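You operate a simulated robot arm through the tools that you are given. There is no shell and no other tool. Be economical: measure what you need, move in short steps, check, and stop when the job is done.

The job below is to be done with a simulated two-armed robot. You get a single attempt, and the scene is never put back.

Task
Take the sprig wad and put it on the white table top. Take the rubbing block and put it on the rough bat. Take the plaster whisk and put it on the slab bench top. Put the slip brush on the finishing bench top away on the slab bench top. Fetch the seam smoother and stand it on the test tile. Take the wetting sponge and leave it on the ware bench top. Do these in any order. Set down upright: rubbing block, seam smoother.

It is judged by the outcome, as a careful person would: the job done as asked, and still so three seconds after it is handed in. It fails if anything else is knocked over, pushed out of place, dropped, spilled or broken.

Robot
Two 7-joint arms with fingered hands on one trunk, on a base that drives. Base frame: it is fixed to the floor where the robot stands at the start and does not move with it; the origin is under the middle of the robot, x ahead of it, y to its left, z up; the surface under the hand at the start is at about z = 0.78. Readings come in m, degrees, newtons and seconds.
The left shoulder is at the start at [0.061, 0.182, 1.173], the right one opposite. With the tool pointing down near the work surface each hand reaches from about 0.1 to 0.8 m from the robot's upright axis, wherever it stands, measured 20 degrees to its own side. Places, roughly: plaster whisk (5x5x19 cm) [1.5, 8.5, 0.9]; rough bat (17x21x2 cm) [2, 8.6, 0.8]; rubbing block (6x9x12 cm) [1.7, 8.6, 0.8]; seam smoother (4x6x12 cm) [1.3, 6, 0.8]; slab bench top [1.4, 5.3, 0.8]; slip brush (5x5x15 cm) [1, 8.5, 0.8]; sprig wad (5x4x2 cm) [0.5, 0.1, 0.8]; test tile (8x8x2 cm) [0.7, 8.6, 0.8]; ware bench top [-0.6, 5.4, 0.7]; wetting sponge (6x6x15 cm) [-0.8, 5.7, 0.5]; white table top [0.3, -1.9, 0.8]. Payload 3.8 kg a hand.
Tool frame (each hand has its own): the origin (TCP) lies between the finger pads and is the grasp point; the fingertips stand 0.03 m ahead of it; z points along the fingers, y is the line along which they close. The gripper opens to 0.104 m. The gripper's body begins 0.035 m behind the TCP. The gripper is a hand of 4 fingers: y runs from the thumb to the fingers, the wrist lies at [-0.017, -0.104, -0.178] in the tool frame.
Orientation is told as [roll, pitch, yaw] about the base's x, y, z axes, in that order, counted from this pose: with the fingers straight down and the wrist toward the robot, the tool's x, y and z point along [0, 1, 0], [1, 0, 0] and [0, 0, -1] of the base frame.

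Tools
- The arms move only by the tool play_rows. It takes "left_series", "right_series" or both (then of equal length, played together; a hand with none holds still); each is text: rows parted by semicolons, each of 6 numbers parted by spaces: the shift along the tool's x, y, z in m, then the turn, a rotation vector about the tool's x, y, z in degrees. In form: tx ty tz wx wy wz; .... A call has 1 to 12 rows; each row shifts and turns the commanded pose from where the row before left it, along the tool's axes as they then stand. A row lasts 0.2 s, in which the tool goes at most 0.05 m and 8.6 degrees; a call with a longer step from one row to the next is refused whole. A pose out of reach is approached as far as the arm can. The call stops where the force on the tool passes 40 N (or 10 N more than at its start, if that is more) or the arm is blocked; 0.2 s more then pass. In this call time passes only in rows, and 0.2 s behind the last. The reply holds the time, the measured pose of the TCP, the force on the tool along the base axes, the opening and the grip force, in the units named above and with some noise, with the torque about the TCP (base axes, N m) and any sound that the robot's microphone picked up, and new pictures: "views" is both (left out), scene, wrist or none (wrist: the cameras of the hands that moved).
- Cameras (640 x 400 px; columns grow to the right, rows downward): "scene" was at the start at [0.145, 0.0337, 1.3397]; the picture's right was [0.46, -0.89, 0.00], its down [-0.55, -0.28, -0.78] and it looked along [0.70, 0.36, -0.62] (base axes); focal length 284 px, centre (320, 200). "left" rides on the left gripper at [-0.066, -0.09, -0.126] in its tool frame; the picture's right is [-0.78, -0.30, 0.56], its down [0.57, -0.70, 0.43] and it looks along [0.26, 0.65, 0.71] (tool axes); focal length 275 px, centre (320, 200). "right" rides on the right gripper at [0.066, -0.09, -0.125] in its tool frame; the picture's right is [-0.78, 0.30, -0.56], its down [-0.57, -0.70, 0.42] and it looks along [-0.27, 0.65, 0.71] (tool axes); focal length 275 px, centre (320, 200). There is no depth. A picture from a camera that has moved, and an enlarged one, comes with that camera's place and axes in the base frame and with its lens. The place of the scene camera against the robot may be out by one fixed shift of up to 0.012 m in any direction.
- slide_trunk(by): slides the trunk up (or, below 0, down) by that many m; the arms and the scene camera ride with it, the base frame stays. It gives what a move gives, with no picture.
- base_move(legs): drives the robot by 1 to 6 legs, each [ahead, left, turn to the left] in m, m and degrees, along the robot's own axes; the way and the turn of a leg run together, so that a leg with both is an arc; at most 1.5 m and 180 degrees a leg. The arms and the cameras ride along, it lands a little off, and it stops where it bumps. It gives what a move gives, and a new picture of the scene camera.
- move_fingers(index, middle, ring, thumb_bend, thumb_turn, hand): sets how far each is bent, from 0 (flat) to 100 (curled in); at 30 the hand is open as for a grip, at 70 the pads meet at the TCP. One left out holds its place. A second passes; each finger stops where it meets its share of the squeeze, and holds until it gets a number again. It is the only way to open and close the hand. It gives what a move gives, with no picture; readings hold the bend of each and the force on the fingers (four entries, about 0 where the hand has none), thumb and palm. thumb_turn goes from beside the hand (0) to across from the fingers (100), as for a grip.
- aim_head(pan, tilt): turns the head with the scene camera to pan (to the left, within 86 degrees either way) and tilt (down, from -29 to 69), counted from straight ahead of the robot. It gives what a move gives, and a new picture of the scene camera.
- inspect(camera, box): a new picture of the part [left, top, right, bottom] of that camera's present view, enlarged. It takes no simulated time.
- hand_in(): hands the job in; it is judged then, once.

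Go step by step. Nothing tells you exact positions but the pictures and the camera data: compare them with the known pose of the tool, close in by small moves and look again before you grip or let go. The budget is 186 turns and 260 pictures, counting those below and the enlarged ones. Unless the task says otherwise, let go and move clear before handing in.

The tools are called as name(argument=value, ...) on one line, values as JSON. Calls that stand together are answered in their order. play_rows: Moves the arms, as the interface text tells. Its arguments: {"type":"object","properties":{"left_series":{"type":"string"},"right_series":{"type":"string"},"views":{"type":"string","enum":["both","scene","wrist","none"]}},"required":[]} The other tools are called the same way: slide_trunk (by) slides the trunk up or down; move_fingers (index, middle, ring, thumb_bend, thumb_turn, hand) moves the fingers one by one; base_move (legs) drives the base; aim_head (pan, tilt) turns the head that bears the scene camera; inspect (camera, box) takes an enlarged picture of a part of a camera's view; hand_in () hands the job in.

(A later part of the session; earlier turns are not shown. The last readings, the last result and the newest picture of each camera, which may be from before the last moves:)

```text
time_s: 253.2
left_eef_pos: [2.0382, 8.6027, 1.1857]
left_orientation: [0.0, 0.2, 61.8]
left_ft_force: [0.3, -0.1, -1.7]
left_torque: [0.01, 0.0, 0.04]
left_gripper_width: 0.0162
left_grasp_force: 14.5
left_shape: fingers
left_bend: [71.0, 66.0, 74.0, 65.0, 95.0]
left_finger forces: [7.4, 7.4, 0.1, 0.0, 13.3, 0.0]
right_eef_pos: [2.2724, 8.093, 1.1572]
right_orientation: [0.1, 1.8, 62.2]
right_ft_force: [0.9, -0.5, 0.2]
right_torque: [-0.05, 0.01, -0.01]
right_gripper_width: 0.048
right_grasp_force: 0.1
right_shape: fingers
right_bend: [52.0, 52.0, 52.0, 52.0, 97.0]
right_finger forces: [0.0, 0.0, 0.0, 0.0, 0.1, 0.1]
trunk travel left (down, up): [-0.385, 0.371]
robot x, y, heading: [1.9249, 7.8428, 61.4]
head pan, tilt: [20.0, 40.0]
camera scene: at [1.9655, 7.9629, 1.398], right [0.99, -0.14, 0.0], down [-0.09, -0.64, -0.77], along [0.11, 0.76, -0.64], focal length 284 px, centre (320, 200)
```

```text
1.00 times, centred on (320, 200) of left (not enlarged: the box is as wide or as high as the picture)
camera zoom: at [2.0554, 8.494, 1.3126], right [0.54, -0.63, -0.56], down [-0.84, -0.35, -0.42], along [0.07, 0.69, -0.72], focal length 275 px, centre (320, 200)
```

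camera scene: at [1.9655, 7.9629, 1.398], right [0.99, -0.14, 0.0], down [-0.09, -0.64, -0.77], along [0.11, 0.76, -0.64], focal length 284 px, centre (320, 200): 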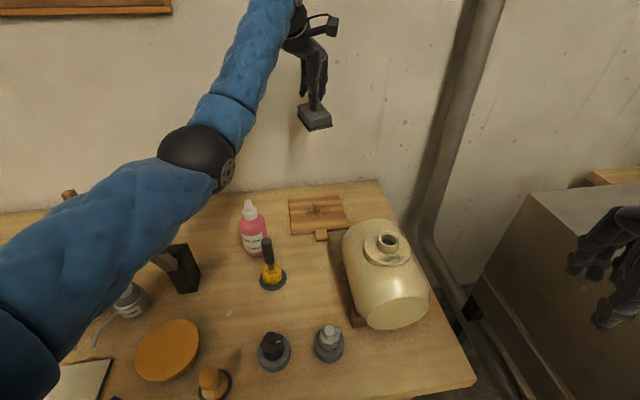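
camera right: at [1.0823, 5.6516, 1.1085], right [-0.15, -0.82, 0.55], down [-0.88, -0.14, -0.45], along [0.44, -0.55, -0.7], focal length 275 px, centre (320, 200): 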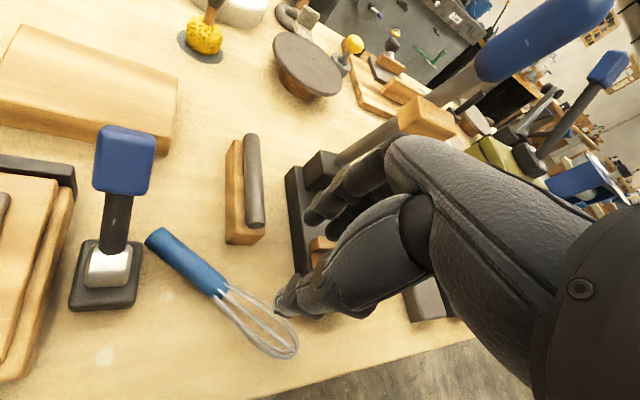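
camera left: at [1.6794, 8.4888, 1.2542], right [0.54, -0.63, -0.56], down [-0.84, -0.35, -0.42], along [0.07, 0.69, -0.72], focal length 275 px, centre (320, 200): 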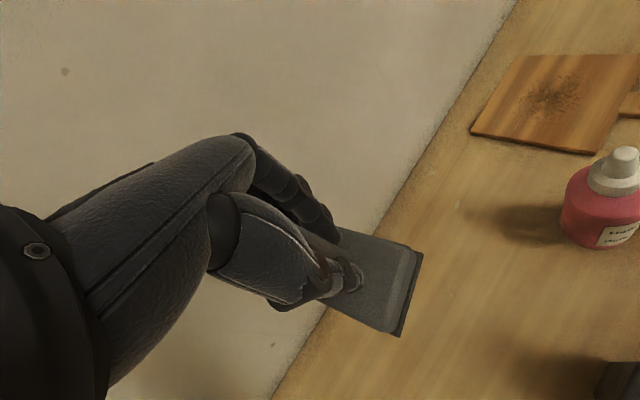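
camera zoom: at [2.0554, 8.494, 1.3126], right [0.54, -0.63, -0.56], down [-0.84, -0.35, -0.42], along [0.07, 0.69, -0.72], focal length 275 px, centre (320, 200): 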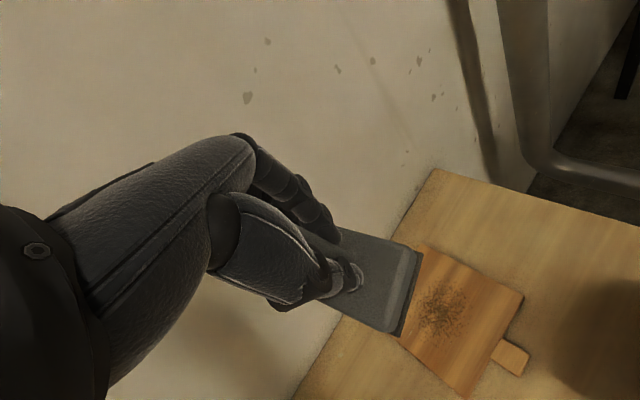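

Bat centre ≈(2.04, 8.61), directly beneath. Lower toward it.

play_rows(left_series="0 0.005 0.045 0 0 0;0 0 0.045 0 0 0;0 0 0.045 0 0 0;0 0 0.045 0 0 0;0 0 0.04 0 0 0;0 0 0.03 0 0 0", views="both")

```text
time_s: 254.6
left_eef_pos: [2.0424, 8.6077, 0.9371]
left_orientation: [0.0, 0.2, 61.8]
left_ft_force: [-0.1, 0.3, -2.5]
left_torque: [-0.02, 0.06, 0.01]
left_gripper_width: 0.0161
left_grasp_force: 14.3
left_shape: fingers
left_bend: [72.0, 66.0, 74.0, 65.0, 95.0]
left_finger forces: [7.6, 7.4, 0.0, 0.0, 13.2, 0.1]
right_eef_pos: [2.2727, 8.0951, 1.1572]
right_orientation: [0.1, 1.6, 62.2]
right_ft_force: [-0.2, -0.1, 0.6]
right_torque: [-0.01, 0.02, 0.01]
right_gripper_width: 0.0483
right_grasp_force: 0.0
right_shape: fingers
right_bend: [52.0, 52.0, 52.0, 52.0, 97.0]
right_finger forces: [0.0, 0.1, 0.1, 0.0, 0.0, 0.1]
trunk travel left (down, up): [-0.385, 0.371]
robot x, y, heading: [1.9277, 7.8428, 61.8]
head pan, tilt: [20.0, 40.0]
camera scene: at [1.9656, 7.9632, 1.3979], right [0.99, -0.14, 0.0], down [-0.09, -0.64, -0.77], along [0.11, 0.76, -0.64], focal length 284 px, centre (320, 200)
camera left: at [2.0573, 8.4985, 1.062], right [0.54, -0.63, -0.56], down [-0.84, -0.35, -0.42], along [0.07, 0.69, -0.72], focal length 275 px, centre (320, 200)
```

scene: 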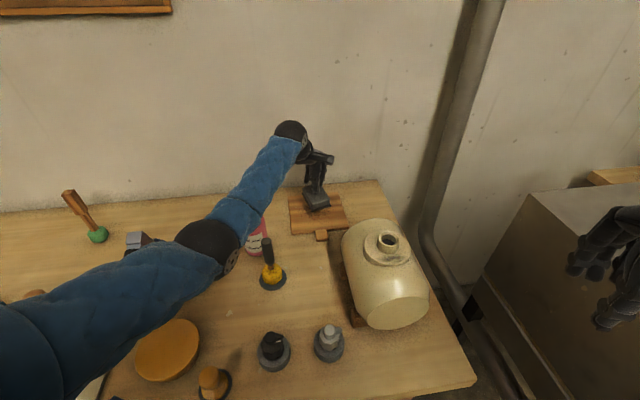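
left: 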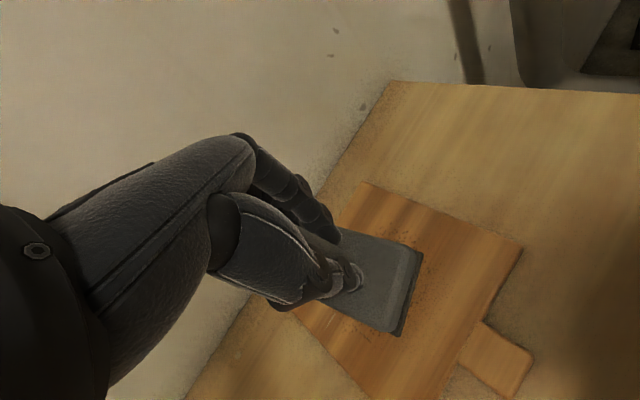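

play_rows(left_series="0 0 0.02 0 0 0;0 0 0.01 0 0 0;0 0 0.004 0 0 0;0 0 0.003 0 0 0;0 0 0.003 0 0 0", views="wrist")

```text
time_s: 255.8
left_eef_pos: [2.0415, 8.6071, 0.8972]
left_orientation: [0.0, 0.2, 61.8]
left_ft_force: [-0.6, -0.3, -2.7]
left_torque: [-0.02, 0.02, 0.0]
left_gripper_width: 0.016
left_grasp_force: 14.0
left_shape: fingers
left_bend: [72.0, 67.0, 74.0, 65.0, 95.0]
left_finger forces: [7.7, 7.4, 0.0, 0.1, 13.2, 0.1]
right_eef_pos: [2.2728, 8.0933, 1.1568]
right_orientation: [0.1, 1.7, 62.1]
right_ft_force: [-0.5, -0.3, -1.1]
right_torque: [0.0, 0.0, 0.0]
right_gripper_width: 0.0481
right_grasp_force: 0.0
right_shape: fingers
right_bend: [52.0, 52.0, 52.0, 52.0, 97.0]
right_finger forces: [0.0, 0.0, 0.0, 0.0, 0.0, 0.0]
trunk travel left (down, up): [-0.385, 0.371]
robot x, y, heading: [1.9246, 7.8469, 61.9]
head pan, tilt: [20.0, 40.0]
camera left: at [2.0576, 8.4978, 1.0226], right [0.54, -0.63, -0.56], down [-0.84, -0.35, -0.42], along [0.07, 0.69, -0.72], focal length 275 px, centre (320, 200)
```

left: 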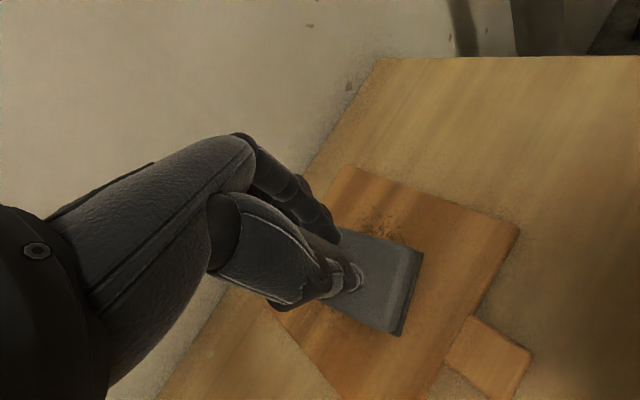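

play_rows(left_series="-0.004 0 0.003 0 0 0;0 0 0.003 0 0 0;0 0 0.002 0 0 0;0 0 0.002 0 0 0", views="none")

```text
time_s: 256.8
left_eef_pos: [2.0466, 8.6057, 0.8901]
left_orientation: [0.1, 0.0, 61.8]
left_ft_force: [0.4, 1.5, 2.7]
left_torque: [-0.09, -0.01, -0.01]
left_gripper_width: 0.0159
left_grasp_force: 14.7
left_shape: fingers
left_bend: [72.0, 66.0, 74.0, 65.0, 95.0]
left_finger forces: [8.1, 8.6, 0.1, 0.0, 12.8, 0.1]
right_eef_pos: [2.2739, 8.0924, 1.1573]
right_orientation: [0.1, 1.7, 62.1]
right_ft_force: [-0.4, 1.1, 0.1]
right_torque: [0.02, -0.02, 0.01]
right_gripper_width: 0.0484
right_grasp_force: 0.0
right_shape: fingers
right_bend: [52.0, 52.0, 52.0, 52.0, 97.0]
right_finger forces: [0.1, 0.0, 0.1, 0.1, 0.0, 0.1]
trunk travel left (down, up): [-0.385, 0.371]
robot x, y, heading: [1.9282, 7.8451, 61.6]
head pan, tilt: [20.0, 40.0]
```

Contact on the bat. Release and rise.

move_fingers(hand="left", index=46, middle=46, ring=46, thumb_bend=46)

play_rows(left_series="0 0 -0.02 0 0 0;0 0 -0.03 0 0 0;0 0 -0.04 0 0 0;0 0 -0.04 0 0 0;0 0 -0.04 0 0 0;0 0 -0.04 0 0 0;0 0 -0.04 0 0 0", views="both")

inspect(camera="scene", box=[240, 140, 400, 250])

```text
time_s: 257.8
left_eef_pos: [2.0451, 8.6059, 0.8879]
left_orientation: [0.1, 0.2, 61.8]
left_ft_force: [-0.2, 0.0, -0.1]
left_torque: [-0.05, -0.04, -0.03]
left_gripper_width: 0.0635
left_grasp_force: 0.0
left_shape: fingers
left_bend: [46.0, 46.0, 46.0, 46.0, 97.0]
left_finger forces: [0.0, 0.1, 0.0, 0.1, 0.0, 0.0]
right_eef_pos: [2.2731, 8.0928, 1.1569]
right_orientation: [0.1, 1.6, 62.2]
right_ft_force: [0.0, -0.4, 0.3]
right_torque: [0.02, -0.03, 0.02]
right_gripper_width: 0.0482
right_grasp_force: 0.1
right_shape: fingers
right_bend: [52.0, 52.0, 52.0, 52.0, 97.0]
right_finger forces: [0.0, 0.0, 0.1, 0.0, 0.0, 0.0]
trunk travel left (down, up): [-0.385, 0.371]
robot x, y, heading: [1.9238, 7.844, 62.0]
head pan, tilt: [20.0, 40.0]
```

```text
time_s: 259.4
left_eef_pos: [2.0464, 8.6057, 1.1366]
left_orientation: [0.1, 0.1, 61.9]
left_ft_force: [0.0, -0.2, -1.0]
left_torque: [-0.02, 0.0, -0.02]
left_gripper_width: 0.0636
left_grasp_force: 0.0
left_shape: fingers
left_bend: [46.0, 46.0, 46.0, 46.0, 97.0]
left_finger forces: [0.1, 0.1, 0.0, 0.0, 0.0, 0.0]
right_eef_pos: [2.2735, 8.0918, 1.1577]
right_orientation: [0.1, 1.6, 62.2]
right_ft_force: [0.0, -0.1, -0.2]
right_torque: [0.01, -0.02, 0.0]
right_gripper_width: 0.0482
right_grasp_force: 0.1
right_shape: fingers
right_bend: [52.0, 52.0, 52.0, 52.0, 97.0]
right_finger forces: [0.0, 0.1, 0.1, 0.0, 0.0, 0.0]
trunk travel left (down, up): [-0.385, 0.371]
robot x, y, heading: [1.9253, 7.8454, 61.8]
head pan, tilt: [20.0, 40.0]
camera scene: at [1.9657, 7.962, 1.398], right [0.99, -0.14, 0.0], down [-0.09, -0.64, -0.77], along [0.11, 0.76, -0.64], focal length 284 px, centre (320, 200)
camera left: at [2.0614, 8.4959, 1.2628], right [0.54, -0.63, -0.56], down [-0.84, -0.35, -0.42], along [0.07, 0.69, -0.72], focal length 275 px, centre (320, 200)
```

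scene: 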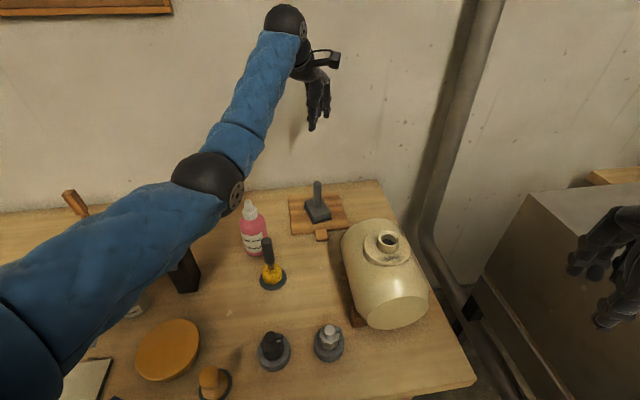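
left: 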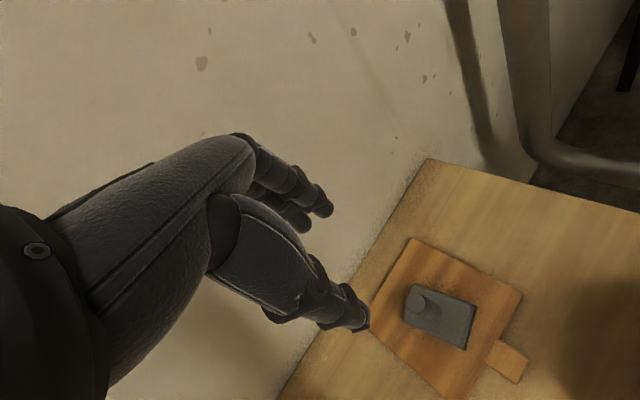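

```text
3.64 times, centred on (320, 195) of scene
camera zoom: at [1.9657, 7.962, 1.398], right [0.99, -0.14, 0.0], down [-0.09, -0.64, -0.77], along [0.11, 0.76, -0.64], focal length 1034 px, centre (320, 218)
```

zoom: 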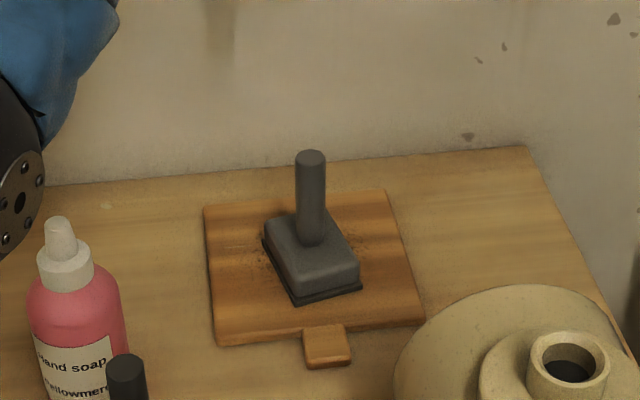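

The rubbing block stands on the bat. Last is the wetting sponge near (-0.8, 5.7, 0.5), apparently below the ware bench top. I'll retract, drive to the ware bench's east side and look.

play_rows(left_series="0 -0.045 0 0 0 0;0 -0.045 0 0 0 0;0 -0.045 0 0 0 0;0 -0.045 0 0 0 0;0 -0.045 0 0 0 0", views="none")

base_move(legs=[[-0.573, -0.306, 0], [0, 0, 118], [1.4, 0, 0], [0, 1.4, 0]])

aim_head(pan=0, tilt=30)

```text
time_s: 260.8
left_eef_pos: [1.96, 8.3889, 1.1542]
left_orientation: [0.1, -1.3, 60.7]
left_ft_force: [0.0, -0.5, -0.4]
left_torque: [0.02, -0.02, 0.0]
left_gripper_width: 0.0637
left_grasp_force: 0.2
left_shape: fingers
left_bend: [46.0, 46.0, 46.0, 46.0, 97.0]
left_finger forces: [0.0, 0.0, 0.0, 0.1, 0.1, 0.0]
right_eef_pos: [2.2862, 8.0765, 1.1583]
right_orientation: [0.9, 1.3, 61.9]
right_ft_force: [-0.3, -0.8, -0.7]
right_torque: [0.01, -0.01, -0.03]
right_gripper_width: 0.0484
right_grasp_force: 0.0
right_shape: fingers
right_bend: [52.0, 52.0, 52.0, 52.0, 97.0]
right_finger forces: [0.0, 0.1, 0.0, 0.0, 0.1, 0.0]
trunk travel left (down, up): [-0.385, 0.371]
robot x, y, heading: [1.9274, 7.8444, 61.5]
head pan, tilt: [20.0, 40.0]
stopped in row 5 (left hand): the arm was blocked; the commanded pose is now the measured one
```

```text
time_s: 261.7
left_eef_pos: [1.9595, 8.3836, 1.1528]
left_orientation: [-0.5, -1.4, 60.5]
left_ft_force: [0.6, 0.0, 0.1]
left_torque: [0.01, 0.01, -0.01]
left_gripper_width: 0.0639
left_grasp_force: 0.1
left_shape: fingers
left_bend: [46.0, 46.0, 46.0, 46.0, 97.0]
left_finger forces: [0.0, 0.1, 0.0, 0.0, 0.0, 0.0]
right_eef_pos: [2.2829, 8.0696, 1.1577]
right_orientation: [0.6, 1.4, 62.0]
right_ft_force: [0.2, 0.0, -0.7]
right_torque: [0.04, -0.04, 0.03]
right_gripper_width: 0.0484
right_grasp_force: 0.1
right_shape: fingers
right_bend: [52.0, 52.0, 52.0, 52.0, 97.0]
right_finger forces: [0.1, 0.0, 0.0, 0.1, 0.0, 0.0]
trunk travel left (down, up): [-0.385, 0.371]
robot x, y, heading: [1.9281, 7.833, 61.3]
head pan, tilt: [20.0, 40.0]
stopped in leg 1: the robot was blocked; the commanded pose is now the measured one
camera scene: at [1.9766, 7.9388, 1.3989], right [0.99, -0.15, -0.01], down [-0.1, -0.63, -0.77], along [0.11, 0.76, -0.64], focal length 284 px, centre (320, 200)
```

scene: 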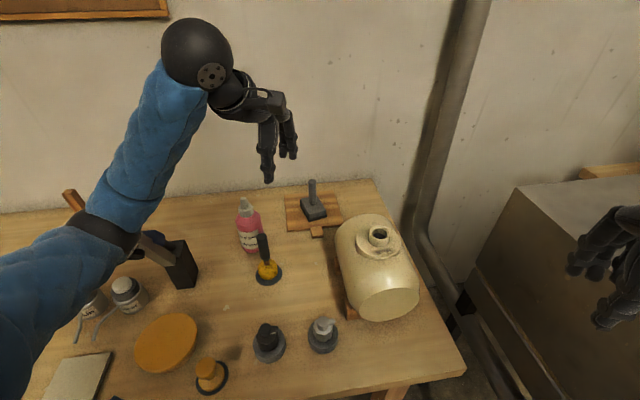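

```text
time_s: 262.5
left_eef_pos: [1.9607, 8.3836, 1.1508]
left_orientation: [-0.2, -1.0, 60.6]
left_ft_force: [0.8, -1.5, -0.2]
left_torque: [0.04, 0.02, -0.01]
left_gripper_width: 0.0642
left_grasp_force: 0.1
left_shape: fingers
left_bend: [46.0, 46.0, 46.0, 46.0, 97.0]
left_finger forces: [0.0, 0.0, 0.0, 0.0, 0.1, 0.0]
right_eef_pos: [2.2849, 8.07, 1.1567]
right_orientation: [0.7, 1.5, 61.9]
right_ft_force: [-0.1, 0.8, -1.2]
right_torque: [0.01, 0.0, -0.01]
right_gripper_width: 0.0482
right_grasp_force: 0.1
right_shape: fingers
right_bend: [52.0, 52.0, 52.0, 52.0, 97.0]
right_finger forces: [0.0, 0.0, 0.0, 0.0, 0.1, 0.1]
trunk travel left (down, up): [-0.385, 0.371]
robot x, y, heading: [1.929, 7.8374, 61.5]
head pan, tilt: [0.0, 30.0]
camera scene: at [2.0092, 7.9347, 1.4139], right [0.88, -0.48, -0.01], down [-0.24, -0.43, -0.87], along [0.41, 0.77, -0.5], focal length 284 px, centre (320, 200)
```

scene: 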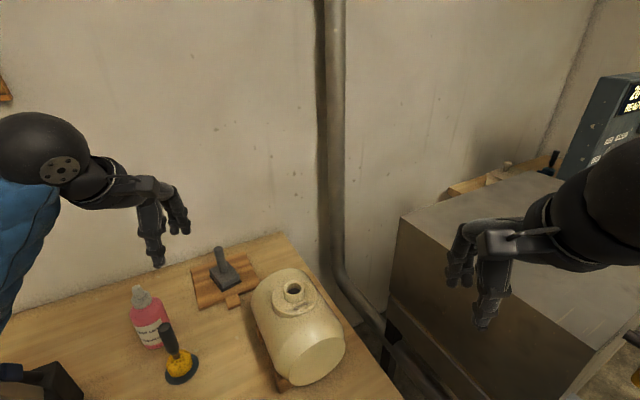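

Something blocked the left arm. I'll look at the left elbow and the stand before moving anything.

aim_head(pan=45, tilt=50)

```text
time_s: 263.6
left_eef_pos: [1.9606, 8.3833, 1.1514]
left_orientation: [-0.2, -1.1, 60.6]
left_ft_force: [0.1, -0.1, 0.9]
left_torque: [0.01, 0.03, 0.01]
left_gripper_width: 0.0641
left_grasp_force: 0.1
left_shape: fingers
left_bend: [46.0, 46.0, 46.0, 46.0, 97.0]
left_finger forces: [0.0, 0.1, 0.1, 0.0, 0.0, 0.1]
right_eef_pos: [2.2844, 8.0706, 1.157]
right_orientation: [0.7, 1.5, 62.0]
right_ft_force: [0.6, 0.7, -0.5]
right_torque: [-0.01, 0.0, 0.01]
right_gripper_width: 0.0481
right_grasp_force: 0.0
right_shape: fingers
right_bend: [52.0, 52.0, 52.0, 52.0, 97.0]
right_finger forces: [0.1, 0.1, 0.0, 0.0, 0.0, 0.1]
trunk travel left (down, up): [-0.385, 0.371]
robot x, y, heading: [1.9324, 7.8283, 61.4]
head pan, tilt: [45.0, 50.0]
camera scene: at [1.9441, 7.9294, 1.3849], right [0.96, 0.28, 0.0], down [0.21, -0.73, -0.65], along [-0.19, 0.62, -0.76], focal length 284 px, centre (320, 200)
```

scene: 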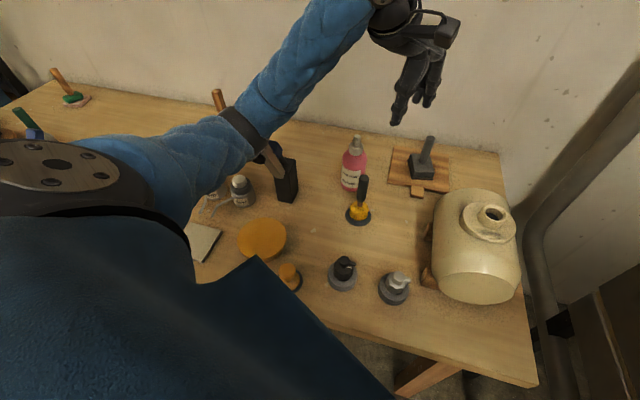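

inspect(camera="scene", box=[190, 90, 330, 220])

inspect(camera="left", box=[0, 0, 640, 400])

inspect(camera="right", box=[0, 0, 640, 400])

```text
3.08 times, centred on (260, 155) of scene
camera zoom: at [1.9441, 7.9294, 1.3849], right [0.96, 0.28, 0.0], down [0.21, -0.73, -0.65], along [-0.19, 0.62, -0.76], focal length 875 px, centre (505, 338)
```

zoom: 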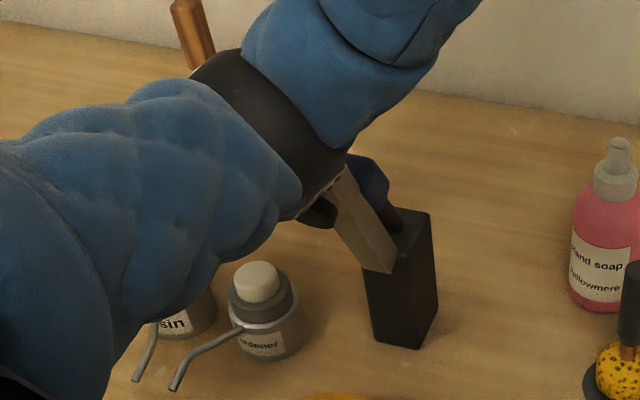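

```text
1.00 times, centred on (320, 200) of left (not enlarged: the box is as wide or as high as the picture)
camera zoom: at [1.972, 8.2711, 1.2747], right [0.54, -0.63, -0.56], down [-0.84, -0.32, -0.44], along [0.1, 0.71, -0.7], focal length 275 px, centre (320, 200)
```

zoom: 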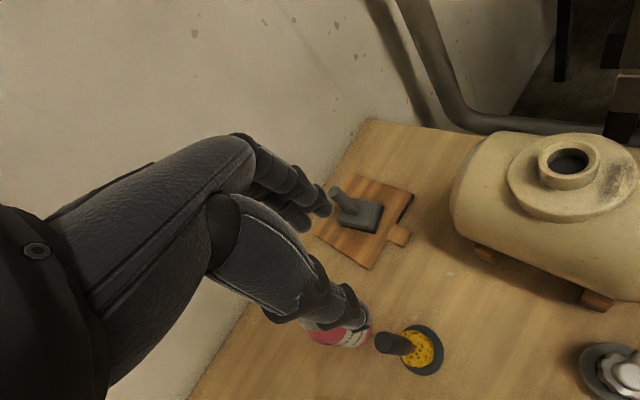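

```text
1.00 times, centred on (320, 200) of right (not enlarged: the box is as wide or as high as the picture)
camera zoom: at [2.1872, 8.0252, 1.2855], right [0.84, -0.09, 0.54], down [0.17, -0.9, -0.41], along [0.52, 0.44, -0.73], focal length 275 px, centre (320, 200)
```

zoom: 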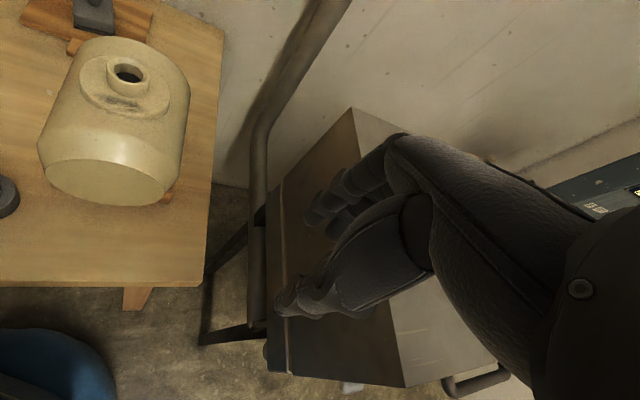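

The left elbow swung into the stand's head (the stand itself is still upright and in place). I'll reverse the retraction to free it, then raise the trunk before leaving.

play_rows(left_series="0 0.02 0 0 0 0;0 0.03 0 0 0 0;0 0.045 0 0 0 0;0 0.045 0 0 0 0;0 0.045 0 0 0 0", views="scene")

inspect(camera="scene", box=[190, 90, 330, 220])

```text
time_s: 264.8
left_eef_pos: [2.0433, 8.554, 1.149]
left_orientation: [-0.6, -0.8, 60.6]
left_ft_force: [0.2, 0.3, 0.3]
left_torque: [0.01, 0.01, 0.0]
left_gripper_width: 0.0638
left_grasp_force: 0.0
left_shape: fingers
left_bend: [46.0, 46.0, 46.0, 46.0, 97.0]
left_finger forces: [0.0, 0.1, 0.0, 0.1, 0.0, 0.1]
right_eef_pos: [2.2779, 8.079, 1.1566]
right_orientation: [0.1, 1.8, 62.0]
right_ft_force: [0.3, 0.0, 0.3]
right_torque: [0.01, 0.0, 0.02]
right_gripper_width: 0.048
right_grasp_force: 0.1
right_shape: fingers
right_bend: [52.0, 52.0, 52.0, 52.0, 97.0]
right_finger forces: [0.0, 0.0, 0.0, 0.0, 0.0, 0.0]
trunk travel left (down, up): [-0.385, 0.371]
robot x, y, heading: [1.9299, 7.8344, 61.3]
head pan, tilt: [45.0, 50.0]
camera scene: at [1.9357, 7.9403, 1.3837], right [0.96, 0.28, 0.0], down [0.22, -0.73, -0.64], along [-0.18, 0.62, -0.77], focal length 284 px, centre (320, 200)
```

scene: 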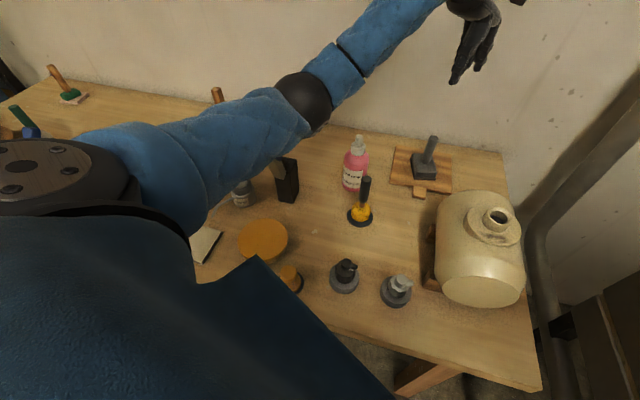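

```text
3.08 times, centred on (260, 155) of scene
camera zoom: at [1.9357, 7.9403, 1.3837], right [0.96, 0.28, 0.0], down [0.22, -0.73, -0.64], along [-0.18, 0.62, -0.77], focal length 875 px, centre (505, 338)
```

zoom: 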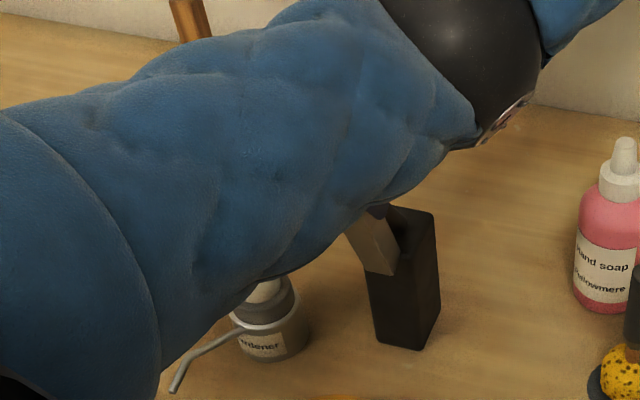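

Freed, and the stand is unmoved. Raise the trunk so the whole arm lifts clear.

slide_trunk(by=0.25)

inspect(camera="scene", box=[0, 0, 640, 400])

```text
time_s: 267.4
left_eef_pos: [2.0427, 8.553, 1.3972]
left_orientation: [-0.8, -0.7, 60.6]
left_ft_force: [-1.1, -0.2, 0.5]
left_torque: [0.0, -0.04, -0.01]
left_gripper_width: 0.0641
left_grasp_force: 0.1
left_shape: fingers
left_bend: [46.0, 46.0, 46.0, 46.0, 97.0]
left_finger forces: [0.1, 0.0, 0.0, 0.1, 0.0, 0.0]
right_eef_pos: [2.2764, 8.079, 1.4071]
right_orientation: [0.2, 1.7, 62.0]
right_ft_force: [-0.8, 0.0, -1.1]
right_torque: [0.0, 0.02, 0.01]
right_gripper_width: 0.0482
right_grasp_force: 0.1
right_shape: fingers
right_bend: [52.0, 52.0, 52.0, 52.0, 97.0]
right_finger forces: [0.0, 0.0, 0.1, 0.1, 0.1, 0.1]
trunk travel left (down, up): [-0.635, 0.121]
robot x, y, heading: [1.9287, 7.8326, 61.5]
head pan, tilt: [45.0, 50.0]
```

```text
1.00 times, centred on (320, 200) of scene (not enlarged: the box is as wide or as high as the picture)
camera zoom: at [1.9191, 7.9118, 1.6348], right [0.96, 0.28, 0.0], down [0.22, -0.73, -0.64], along [-0.18, 0.62, -0.77], focal length 284 px, centre (320, 200)
```

zoom: 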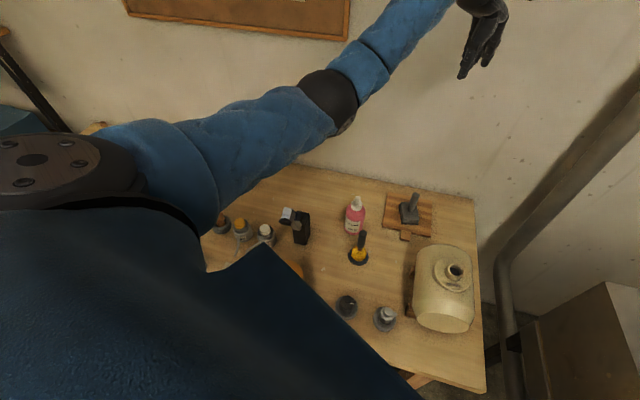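

Clear. Now back out and drive to the ware bench's east side.

base_move(legs=[[-0.573, -0.306, 0], [0, 0, 118], [1.4, 0, 0], [0, 1.4, 0]])

aim_head(pan=0, tilt=35)

```text
time_s: 289.1
left_eef_pos: [-0.1752, 5.54, 1.398]
left_orientation: [-0.7, -0.8, 179.2]
left_ft_force: [0.4, 0.3, 0.8]
left_torque: [-0.04, 0.01, 0.02]
left_gripper_width: 0.0636
left_grasp_force: 0.0
left_shape: fingers
left_bend: [46.0, 46.0, 46.0, 46.0, 97.0]
left_finger forces: [0.1, 0.1, 0.0, 0.0, 0.0, 0.0]
right_eef_pos: [0.1296, 5.9734, 1.4081]
right_orientation: [0.1, 1.7, -179.4]
right_ft_force: [0.1, 0.5, 0.6]
right_torque: [-0.05, -0.03, 0.01]
right_gripper_width: 0.0484
right_grasp_force: 0.1
right_shape: fingers
right_bend: [52.0, 52.0, 52.0, 52.0, 97.0]
right_finger forces: [0.0, 0.1, 0.0, 0.0, 0.1, 0.0]
trunk travel left (down, up): [-0.635, 0.121]
robot x, y, heading: [0.5089, 5.7841, -179.8]
head pan, tilt: [45.0, 50.0]
camera scene: at [0.4501, 5.7258, 1.6349], right [-0.71, 0.71, 0.0], down [0.54, 0.54, -0.64], along [-0.45, -0.46, -0.77], focal length 284 px, centre (320, 200)
```

scene: 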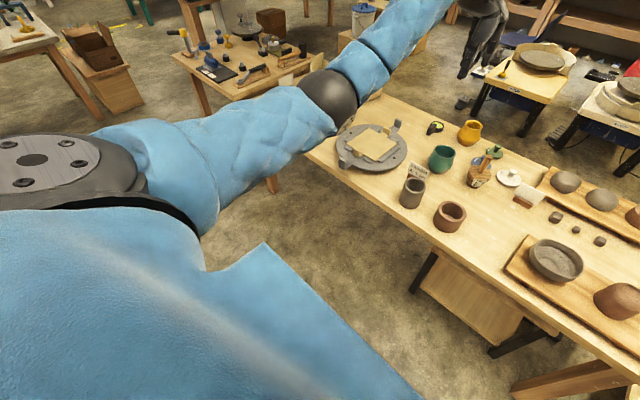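

```text
time_s: 290.3
left_eef_pos: [-0.1752, 5.5392, 1.3982]
left_orientation: [-0.9, -0.7, 179.2]
left_ft_force: [0.4, -0.1, -0.7]
left_torque: [0.03, 0.01, -0.02]
left_gripper_width: 0.064
left_grasp_force: 0.1
left_shape: fingers
left_bend: [46.0, 46.0, 46.0, 46.0, 97.0]
left_finger forces: [0.0, 0.0, 0.0, 0.1, 0.0, 0.0]
right_eef_pos: [0.1288, 5.972, 1.4069]
right_orientation: [0.1, 1.7, -179.4]
right_ft_force: [-0.2, -0.4, 1.3]
right_torque: [0.0, -0.06, 0.01]
right_gripper_width: 0.0483
right_grasp_force: 0.0
right_shape: fingers
right_bend: [52.0, 52.0, 52.0, 52.0, 97.0]
right_finger forces: [0.0, 0.0, 0.0, 0.0, 0.1, 0.1]
trunk travel left (down, up): [-0.635, 0.121]
robot x, y, heading: [0.5123, 5.7857, -179.9]
head pan, tilt: [0.0, 35.0]
camera scene: at [0.4164, 5.78, 1.6566], right [0.0, 1.0, 0.0], down [0.57, 0.0, -0.82], along [-0.82, 0.0, -0.57], focal length 284 px, centre (320, 200)
```

scene: 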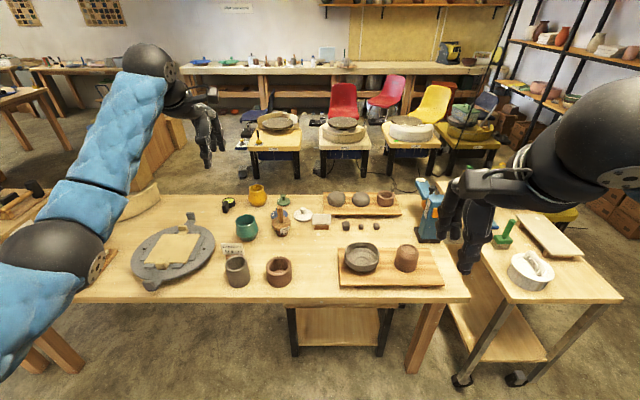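

The ware bench is in front with a low stool beneath it; the sponge is likely under there. I'll retract the left arm and lower the trunk to look underneath.

play_rows(left_series="0 -0.045 0 0 0 0;0 -0.045 0 0 0 0;0 -0.045 0 0 0 0;0 -0.045 0 0 0 0;0 -0.045 0 0 0 0", views="none")

base_move(legs=[[-0.15, 0, 0]])

slide_trunk(by=-0.6)

aim_head(pan=0, tilt=15)

```text
time_s: 291.5
left_eef_pos: [0.0523, 5.5378, 1.3949]
left_orientation: [-0.9, -0.7, 179.2]
left_ft_force: [0.0, 1.0, -0.2]
left_torque: [-0.02, 0.01, -0.02]
left_gripper_width: 0.0642
left_grasp_force: 0.1
left_shape: fingers
left_bend: [46.0, 46.0, 46.0, 46.0, 97.0]
left_finger forces: [0.0, 0.1, 0.0, 0.0, 0.1, 0.0]
right_eef_pos: [0.1297, 5.9725, 1.408]
right_orientation: [0.2, 1.6, -179.5]
right_ft_force: [-0.4, -0.3, -0.7]
right_torque: [0.0, 0.0, 0.01]
right_gripper_width: 0.0483
right_grasp_force: 0.0
right_shape: fingers
right_bend: [52.0, 52.0, 52.0, 52.0, 97.0]
right_finger forces: [0.1, 0.0, 0.0, 0.0, 0.1, 0.0]
trunk travel left (down, up): [-0.635, 0.121]
robot x, y, heading: [0.5093, 5.7819, -180.0]
head pan, tilt: [0.0, 35.0]
```

```text
time_s: 292.8
left_eef_pos: [0.1991, 5.5398, 1.3946]
left_orientation: [-0.8, -0.7, 179.2]
left_ft_force: [-1.5, 0.3, -0.3]
left_torque: [0.0, 0.0, 0.03]
left_gripper_width: 0.0638
left_grasp_force: 0.2
left_shape: fingers
left_bend: [46.0, 46.0, 46.0, 46.0, 97.0]
left_finger forces: [0.0, 0.0, 0.0, 0.1, 0.1, 0.0]
right_eef_pos: [0.2779, 5.9715, 1.4069]
right_orientation: [0.0, 1.7, -179.4]
right_ft_force: [0.0, 0.2, -0.5]
right_torque: [-0.02, 0.02, -0.04]
right_gripper_width: 0.0482
right_grasp_force: 0.0
right_shape: fingers
right_bend: [52.0, 52.0, 52.0, 52.0, 97.0]
right_finger forces: [0.0, 0.1, 0.0, 0.0, 0.0, 0.0]
trunk travel left (down, up): [-0.635, 0.121]
robot x, y, heading: [0.6631, 5.7849, -179.8]
head pan, tilt: [0.0, 35.0]
camera scene: at [0.5658, 5.7804, 1.6565], right [0.0, 1.0, 0.0], down [0.57, 0.0, -0.82], along [-0.82, 0.0, -0.57], focal length 284 px, centre (320, 200)
```

scene: 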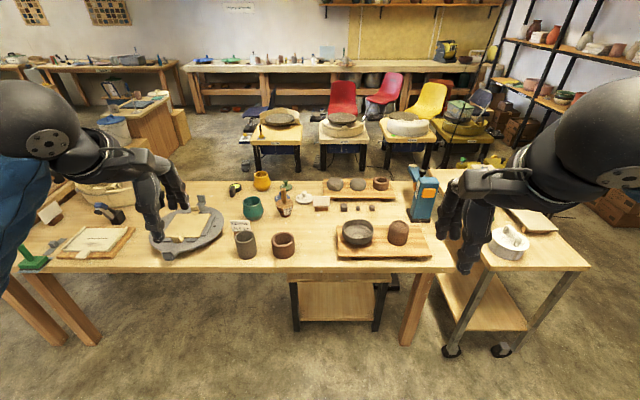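

```text
refused: -0.6 is not a number from -0.4 to 0.4
```

```text
time_s: 293.7
left_eef_pos: [0.2013, 5.5388, 1.3945]
left_orientation: [-0.9, -0.7, 179.3]
left_ft_force: [0.4, -0.5, 0.6]
left_torque: [0.0, 0.04, 0.04]
left_gripper_width: 0.0639
left_grasp_force: 0.1
left_shape: fingers
left_bend: [46.0, 46.0, 46.0, 46.0, 97.0]
left_finger forces: [0.0, 0.0, 0.0, 0.0, 0.0, 0.1]
right_eef_pos: [0.2785, 5.972, 1.4083]
right_orientation: [0.1, 1.6, -179.4]
right_ft_force: [0.0, 0.5, -0.6]
right_torque: [0.01, 0.02, 0.04]
right_gripper_width: 0.0484
right_grasp_force: 0.1
right_shape: fingers
right_bend: [52.0, 52.0, 52.0, 52.0, 97.0]
right_finger forces: [0.0, 0.1, 0.0, 0.1, 0.0, 0.0]
trunk travel left (down, up): [-0.635, 0.121]
robot x, y, heading: [0.6622, 5.7854, -179.7]
head pan, tilt: [0.0, 15.0]
camera scene: at [0.5613, 5.7804, 1.6885], right [0.0, 1.0, 0.0], down [0.26, 0.0, -0.97], along [-0.97, 0.0, -0.26], focal length 284 px, centre (320, 200)
```

scene: 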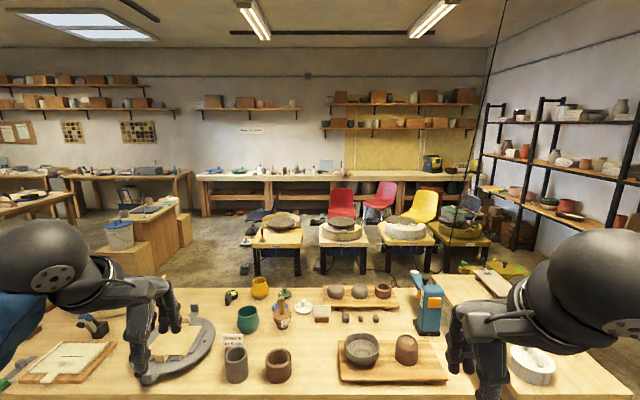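

slide_trunk(by=-0.4)

slide_trunk(by=-0.2)

aim_head(pan=0, tilt=20)

```text
time_s: 297.5
left_eef_pos: [0.2009, 5.5389, 0.9957]
left_orientation: [-0.8, -0.7, 179.3]
left_ft_force: [0.4, 0.0, 0.5]
left_torque: [-0.04, -0.02, 0.01]
left_gripper_width: 0.0635
left_grasp_force: 0.0
left_shape: fingers
left_bend: [46.0, 46.0, 46.0, 46.0, 97.0]
left_finger forces: [0.1, 0.0, 0.0, 0.1, 0.1, 0.0]
right_eef_pos: [0.258, 5.9721, 0.9844]
right_orientation: [0.1, 6.0, -179.4]
right_ft_force: [-0.2, -0.5, -0.8]
right_torque: [-0.01, -0.02, 0.01]
right_gripper_width: 0.048
right_grasp_force: 0.1
right_shape: fingers
right_bend: [52.0, 52.0, 52.0, 52.0, 97.0]
right_finger forces: [0.0, 0.1, 0.0, 0.1, 0.1, 0.1]
trunk travel left (down, up): [-0.235, 0.521]
robot x, y, heading: [0.6613, 5.7898, -179.8]
head pan, tilt: [0.0, 15.0]
```

```text
time_s: 299.7
left_eef_pos: [0.1628, 5.5393, 0.7407]
left_orientation: [-0.9, 8.4, 179.2]
left_ft_force: [-0.2, 0.0, 0.0]
left_torque: [-0.02, -0.04, -0.01]
left_gripper_width: 0.0638
left_grasp_force: 0.0
left_shape: fingers
left_bend: [46.0, 46.0, 46.0, 46.0, 97.0]
left_finger forces: [0.0, 0.0, 0.0, 0.0, 0.1, 0.0]
right_eef_pos: [0.2034, 5.9715, 0.7057]
right_orientation: [0.2, 20.2, -179.4]
right_ft_force: [-1.2, -0.2, -0.1]
right_torque: [-0.03, -0.01, 0.01]
right_gripper_width: 0.0482
right_grasp_force: 0.2
right_shape: fingers
right_bend: [52.0, 52.0, 52.0, 52.0, 97.0]
right_finger forces: [0.1, 0.0, 0.0, 0.0, 0.0, 0.0]
trunk travel left (down, up): [-0.035, 0.721]
robot x, y, heading: [0.6632, 5.7869, -179.5]
head pan, tilt: [0.0, 15.0]
```

```text
time_s: 300.3
left_eef_pos: [0.1623, 5.5374, 0.7396]
left_orientation: [-0.9, 8.5, 179.3]
left_ft_force: [-0.3, 0.7, -0.5]
left_torque: [0.02, -0.01, -0.01]
left_gripper_width: 0.0636
left_grasp_force: 0.1
left_shape: fingers
left_bend: [46.0, 46.0, 46.0, 46.0, 97.0]
left_finger forces: [0.0, 0.0, 0.1, 0.0, 0.1, 0.1]
right_eef_pos: [0.2031, 5.9712, 0.7058]
right_orientation: [0.2, 20.2, -179.4]
right_ft_force: [0.2, 0.0, 0.4]
right_torque: [-0.02, 0.04, 0.04]
right_gripper_width: 0.048
right_grasp_force: 0.1
right_shape: fingers
right_bend: [52.0, 52.0, 52.0, 52.0, 97.0]
right_finger forces: [0.0, 0.1, 0.0, 0.0, 0.0, 0.0]
trunk travel left (down, up): [-0.035, 0.721]
robot x, y, heading: [0.6639, 5.7861, -179.8]
head pan, tilt: [0.0, 20.0]
camera scene: at [0.3575, 5.7798, 1.0657], right [0.0, 1.0, 0.0], down [0.34, 0.0, -0.94], along [-0.94, 0.0, -0.34], focal length 284 px, centre (320, 200)
```

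scene: 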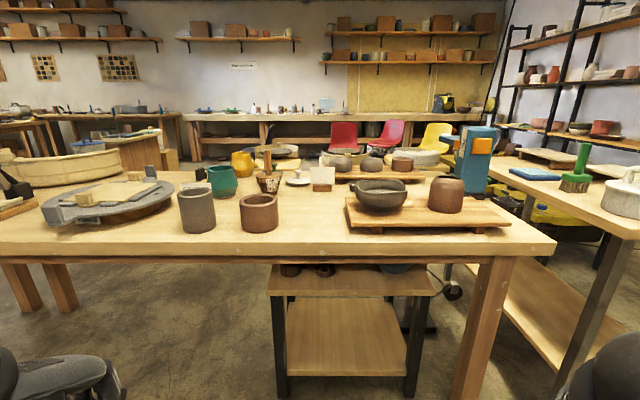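

A low two-shelf stand under the bench has things on it. Zooming.

inspect(camera="scene", box=[240, 230, 480, 380])

```text
2.67 times, centred on (360, 305) of scene
camera zoom: at [0.3575, 5.7798, 1.0657], right [0.0, 1.0, 0.0], down [0.34, 0.0, -0.94], along [-0.94, 0.0, -0.34], focal length 758 px, centre (213, -80)
```

zoom: 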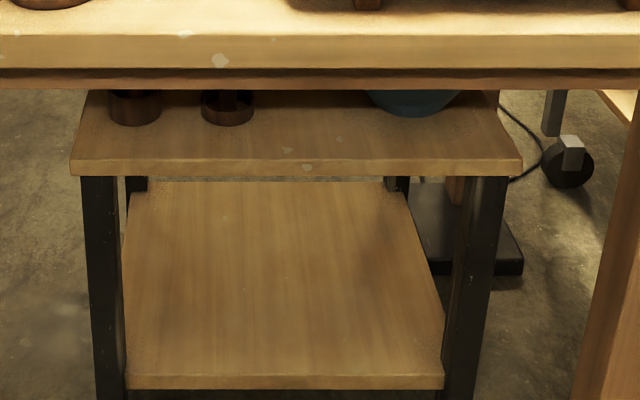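

The sponge must be on the low stand under the ware bench, near its west side. I'll raise the trunk again, go to the north end and look for a way around to the west aisle.

slide_trunk(by=0.29)

base_move(legs=[[0.15, -1.45, 0]])

aim_head(pan=20, tilt=30)

```text
time_s: 303.2
left_eef_pos: [0.1635, 5.5381, 1.0282]
left_orientation: [-0.9, 8.5, 179.2]
left_ft_force: [0.4, 0.0, 0.4]
left_torque: [0.04, -0.01, 0.03]
left_gripper_width: 0.064
left_grasp_force: 0.1
left_shape: fingers
left_bend: [46.0, 46.0, 46.0, 46.0, 97.0]
left_finger forces: [0.0, 0.1, 0.1, 0.1, 0.1, 0.0]
right_eef_pos: [0.2026, 5.9714, 0.9943]
right_orientation: [0.2, 20.4, -179.3]
right_ft_force: [-0.3, -1.3, -0.4]
right_torque: [0.01, 0.01, 0.02]
right_gripper_width: 0.0485
right_grasp_force: 0.1
right_shape: fingers
right_bend: [52.0, 52.0, 52.0, 52.0, 97.0]
right_finger forces: [0.0, 0.0, 0.0, 0.1, 0.0, 0.0]
trunk travel left (down, up): [-0.325, 0.431]
robot x, y, heading: [0.662, 5.7842, -179.7]
head pan, tilt: [0.0, 20.0]
```

```text
time_s: 310.4
left_eef_pos: [0.0105, 6.9845, 1.0289]
left_orientation: [-0.9, 8.4, 179.2]
left_ft_force: [0.0, -0.7, -0.2]
left_torque: [0.0, 0.01, 0.0]
left_gripper_width: 0.0639
left_grasp_force: 0.0
left_shape: fingers
left_bend: [46.0, 46.0, 46.0, 46.0, 97.0]
left_finger forces: [0.1, 0.0, 0.0, 0.0, 0.0, 0.1]
right_eef_pos: [0.0515, 7.4171, 0.9953]
right_orientation: [0.2, 20.3, -179.7]
right_ft_force: [0.6, 0.3, -0.1]
right_torque: [0.01, -0.02, 0.02]
right_gripper_width: 0.0482
right_grasp_force: 0.0
right_shape: fingers
right_bend: [52.0, 52.0, 52.0, 52.0, 97.0]
right_finger forces: [0.0, 0.0, 0.0, 0.0, 0.0, 0.0]
trunk travel left (down, up): [-0.325, 0.431]
robot x, y, heading: [0.5124, 7.2302, 179.9]
head pan, tilt: [0.0, 20.0]
camera scene: at [0.3578, 7.2251, 1.3687], right [0.0, 1.0, 0.0], down [0.34, 0.0, -0.94], along [-0.94, 0.0, -0.34], focal length 284 px, centre (320, 200)
```

scene: 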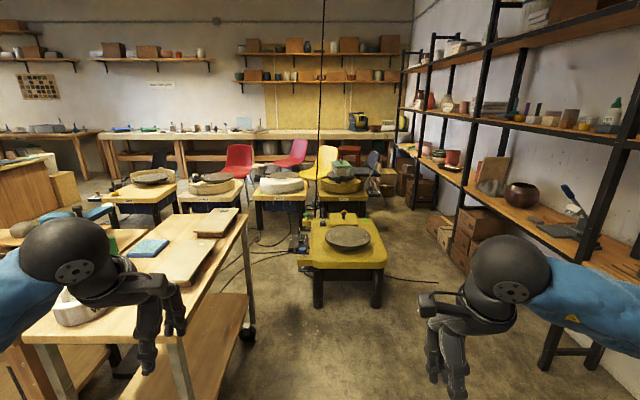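

```text
time_s: 311.3
left_eef_pos: [0.0107, 6.9832, 1.0298]
left_orientation: [-0.9, 8.4, 179.2]
left_ft_force: [-0.7, -0.4, 0.0]
left_torque: [0.02, 0.0, 0.03]
left_gripper_width: 0.064
left_grasp_force: 0.0
left_shape: fingers
left_bend: [46.0, 46.0, 46.0, 46.0, 97.0]
left_finger forces: [0.0, 0.1, 0.1, 0.0, 0.1, 0.0]
right_eef_pos: [0.0506, 7.4181, 0.9949]
right_orientation: [0.2, 20.3, -179.7]
right_ft_force: [0.2, 0.5, 0.5]
right_torque: [0.0, -0.01, 0.01]
right_gripper_width: 0.0483
right_grasp_force: 0.2
right_shape: fingers
right_bend: [52.0, 52.0, 52.0, 52.0, 97.0]
right_finger forces: [0.1, 0.0, 0.1, 0.0, 0.1, 0.0]
trunk travel left (down, up): [-0.325, 0.431]
robot x, y, heading: [0.5112, 7.2293, 180.2]
head pan, tilt: [20.0, 30.0]
camera scene: at [0.3659, 7.1939, 1.3527], right [-0.34, 0.94, 0.0], down [0.47, 0.17, -0.87], along [-0.81, -0.3, -0.5], focal length 284 px, centre (320, 200)
```

scene: 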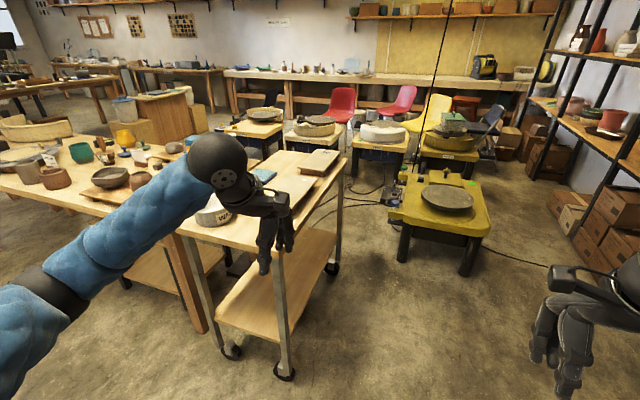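

The cart and a yellow wheel block the north end. I'll go round the south end instead: down the corridor to y≈3.0, then west into the aisle behind the ware bench.

slide_trunk(by=0.12)

base_move(legs=[[0.1, 1.4, 0], [0, 1.4, 0], [0, 1.38, 0]])

```text
time_s: 312.8
left_eef_pos: [0.0097, 6.9849, 1.15]
left_orientation: [-1.0, 8.4, 179.2]
left_ft_force: [0.3, 0.3, 0.6]
left_torque: [0.0, 0.0, 0.0]
left_gripper_width: 0.0638
left_grasp_force: 0.0
left_shape: fingers
left_bend: [46.0, 46.0, 46.0, 46.0, 97.0]
left_finger forces: [0.0, 0.1, 0.1, 0.1, 0.0, 0.0]
right_eef_pos: [0.0514, 7.4181, 1.1147]
right_orientation: [0.2, 20.4, -179.5]
right_ft_force: [0.9, 0.1, -0.2]
right_torque: [-0.01, -0.03, -0.01]
right_gripper_width: 0.0482
right_grasp_force: 0.0
right_shape: fingers
right_bend: [52.0, 52.0, 52.0, 52.0, 97.0]
right_finger forces: [0.0, 0.0, 0.1, 0.0, 0.0, 0.0]
trunk travel left (down, up): [-0.445, 0.311]
robot x, y, heading: [0.5104, 7.2298, 180.2]
head pan, tilt: [20.0, 30.0]
```

```text
time_s: 333.0
left_eef_pos: [-0.0762, 2.7677, 1.1498]
left_orientation: [-0.9, 8.4, 179.6]
left_ft_force: [0.6, 0.4, 0.8]
left_torque: [-0.03, 0.02, 0.0]
left_gripper_width: 0.0639
left_grasp_force: 0.0
left_shape: fingers
left_bend: [46.0, 46.0, 46.0, 46.0, 97.0]
left_finger forces: [0.0, 0.0, 0.1, 0.1, 0.0, 0.0]
right_eef_pos: [-0.0386, 3.2023, 1.1149]
right_orientation: [0.2, 20.4, -179.1]
right_ft_force: [-0.2, -0.2, 0.2]
right_torque: [-0.03, 0.03, -0.02]
right_gripper_width: 0.0481
right_grasp_force: 0.0
right_shape: fingers
right_bend: [52.0, 52.0, 52.0, 52.0, 97.0]
right_finger forces: [0.0, 0.0, 0.1, 0.0, 0.1, 0.0]
trunk travel left (down, up): [-0.445, 0.311]
robot x, y, heading: [0.4217, 3.0194, -179.8]
head pan, tilt: [20.0, 30.0]
camera scene: at [0.3106, 2.9811, 1.4738], right [-0.35, 0.94, 0.0], down [0.47, 0.17, -0.87], along [-0.81, -0.3, -0.5], focal length 284 px, centre (320, 200)
```

scene: 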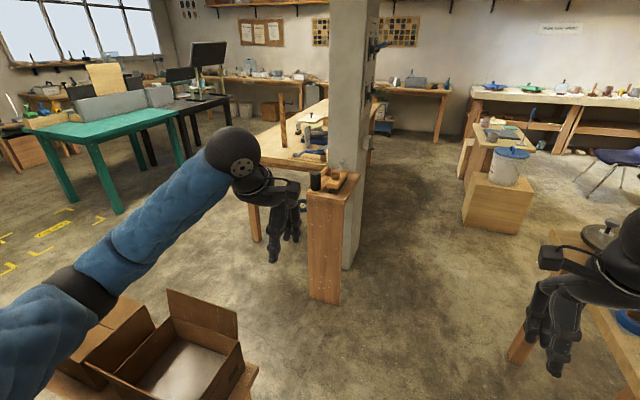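

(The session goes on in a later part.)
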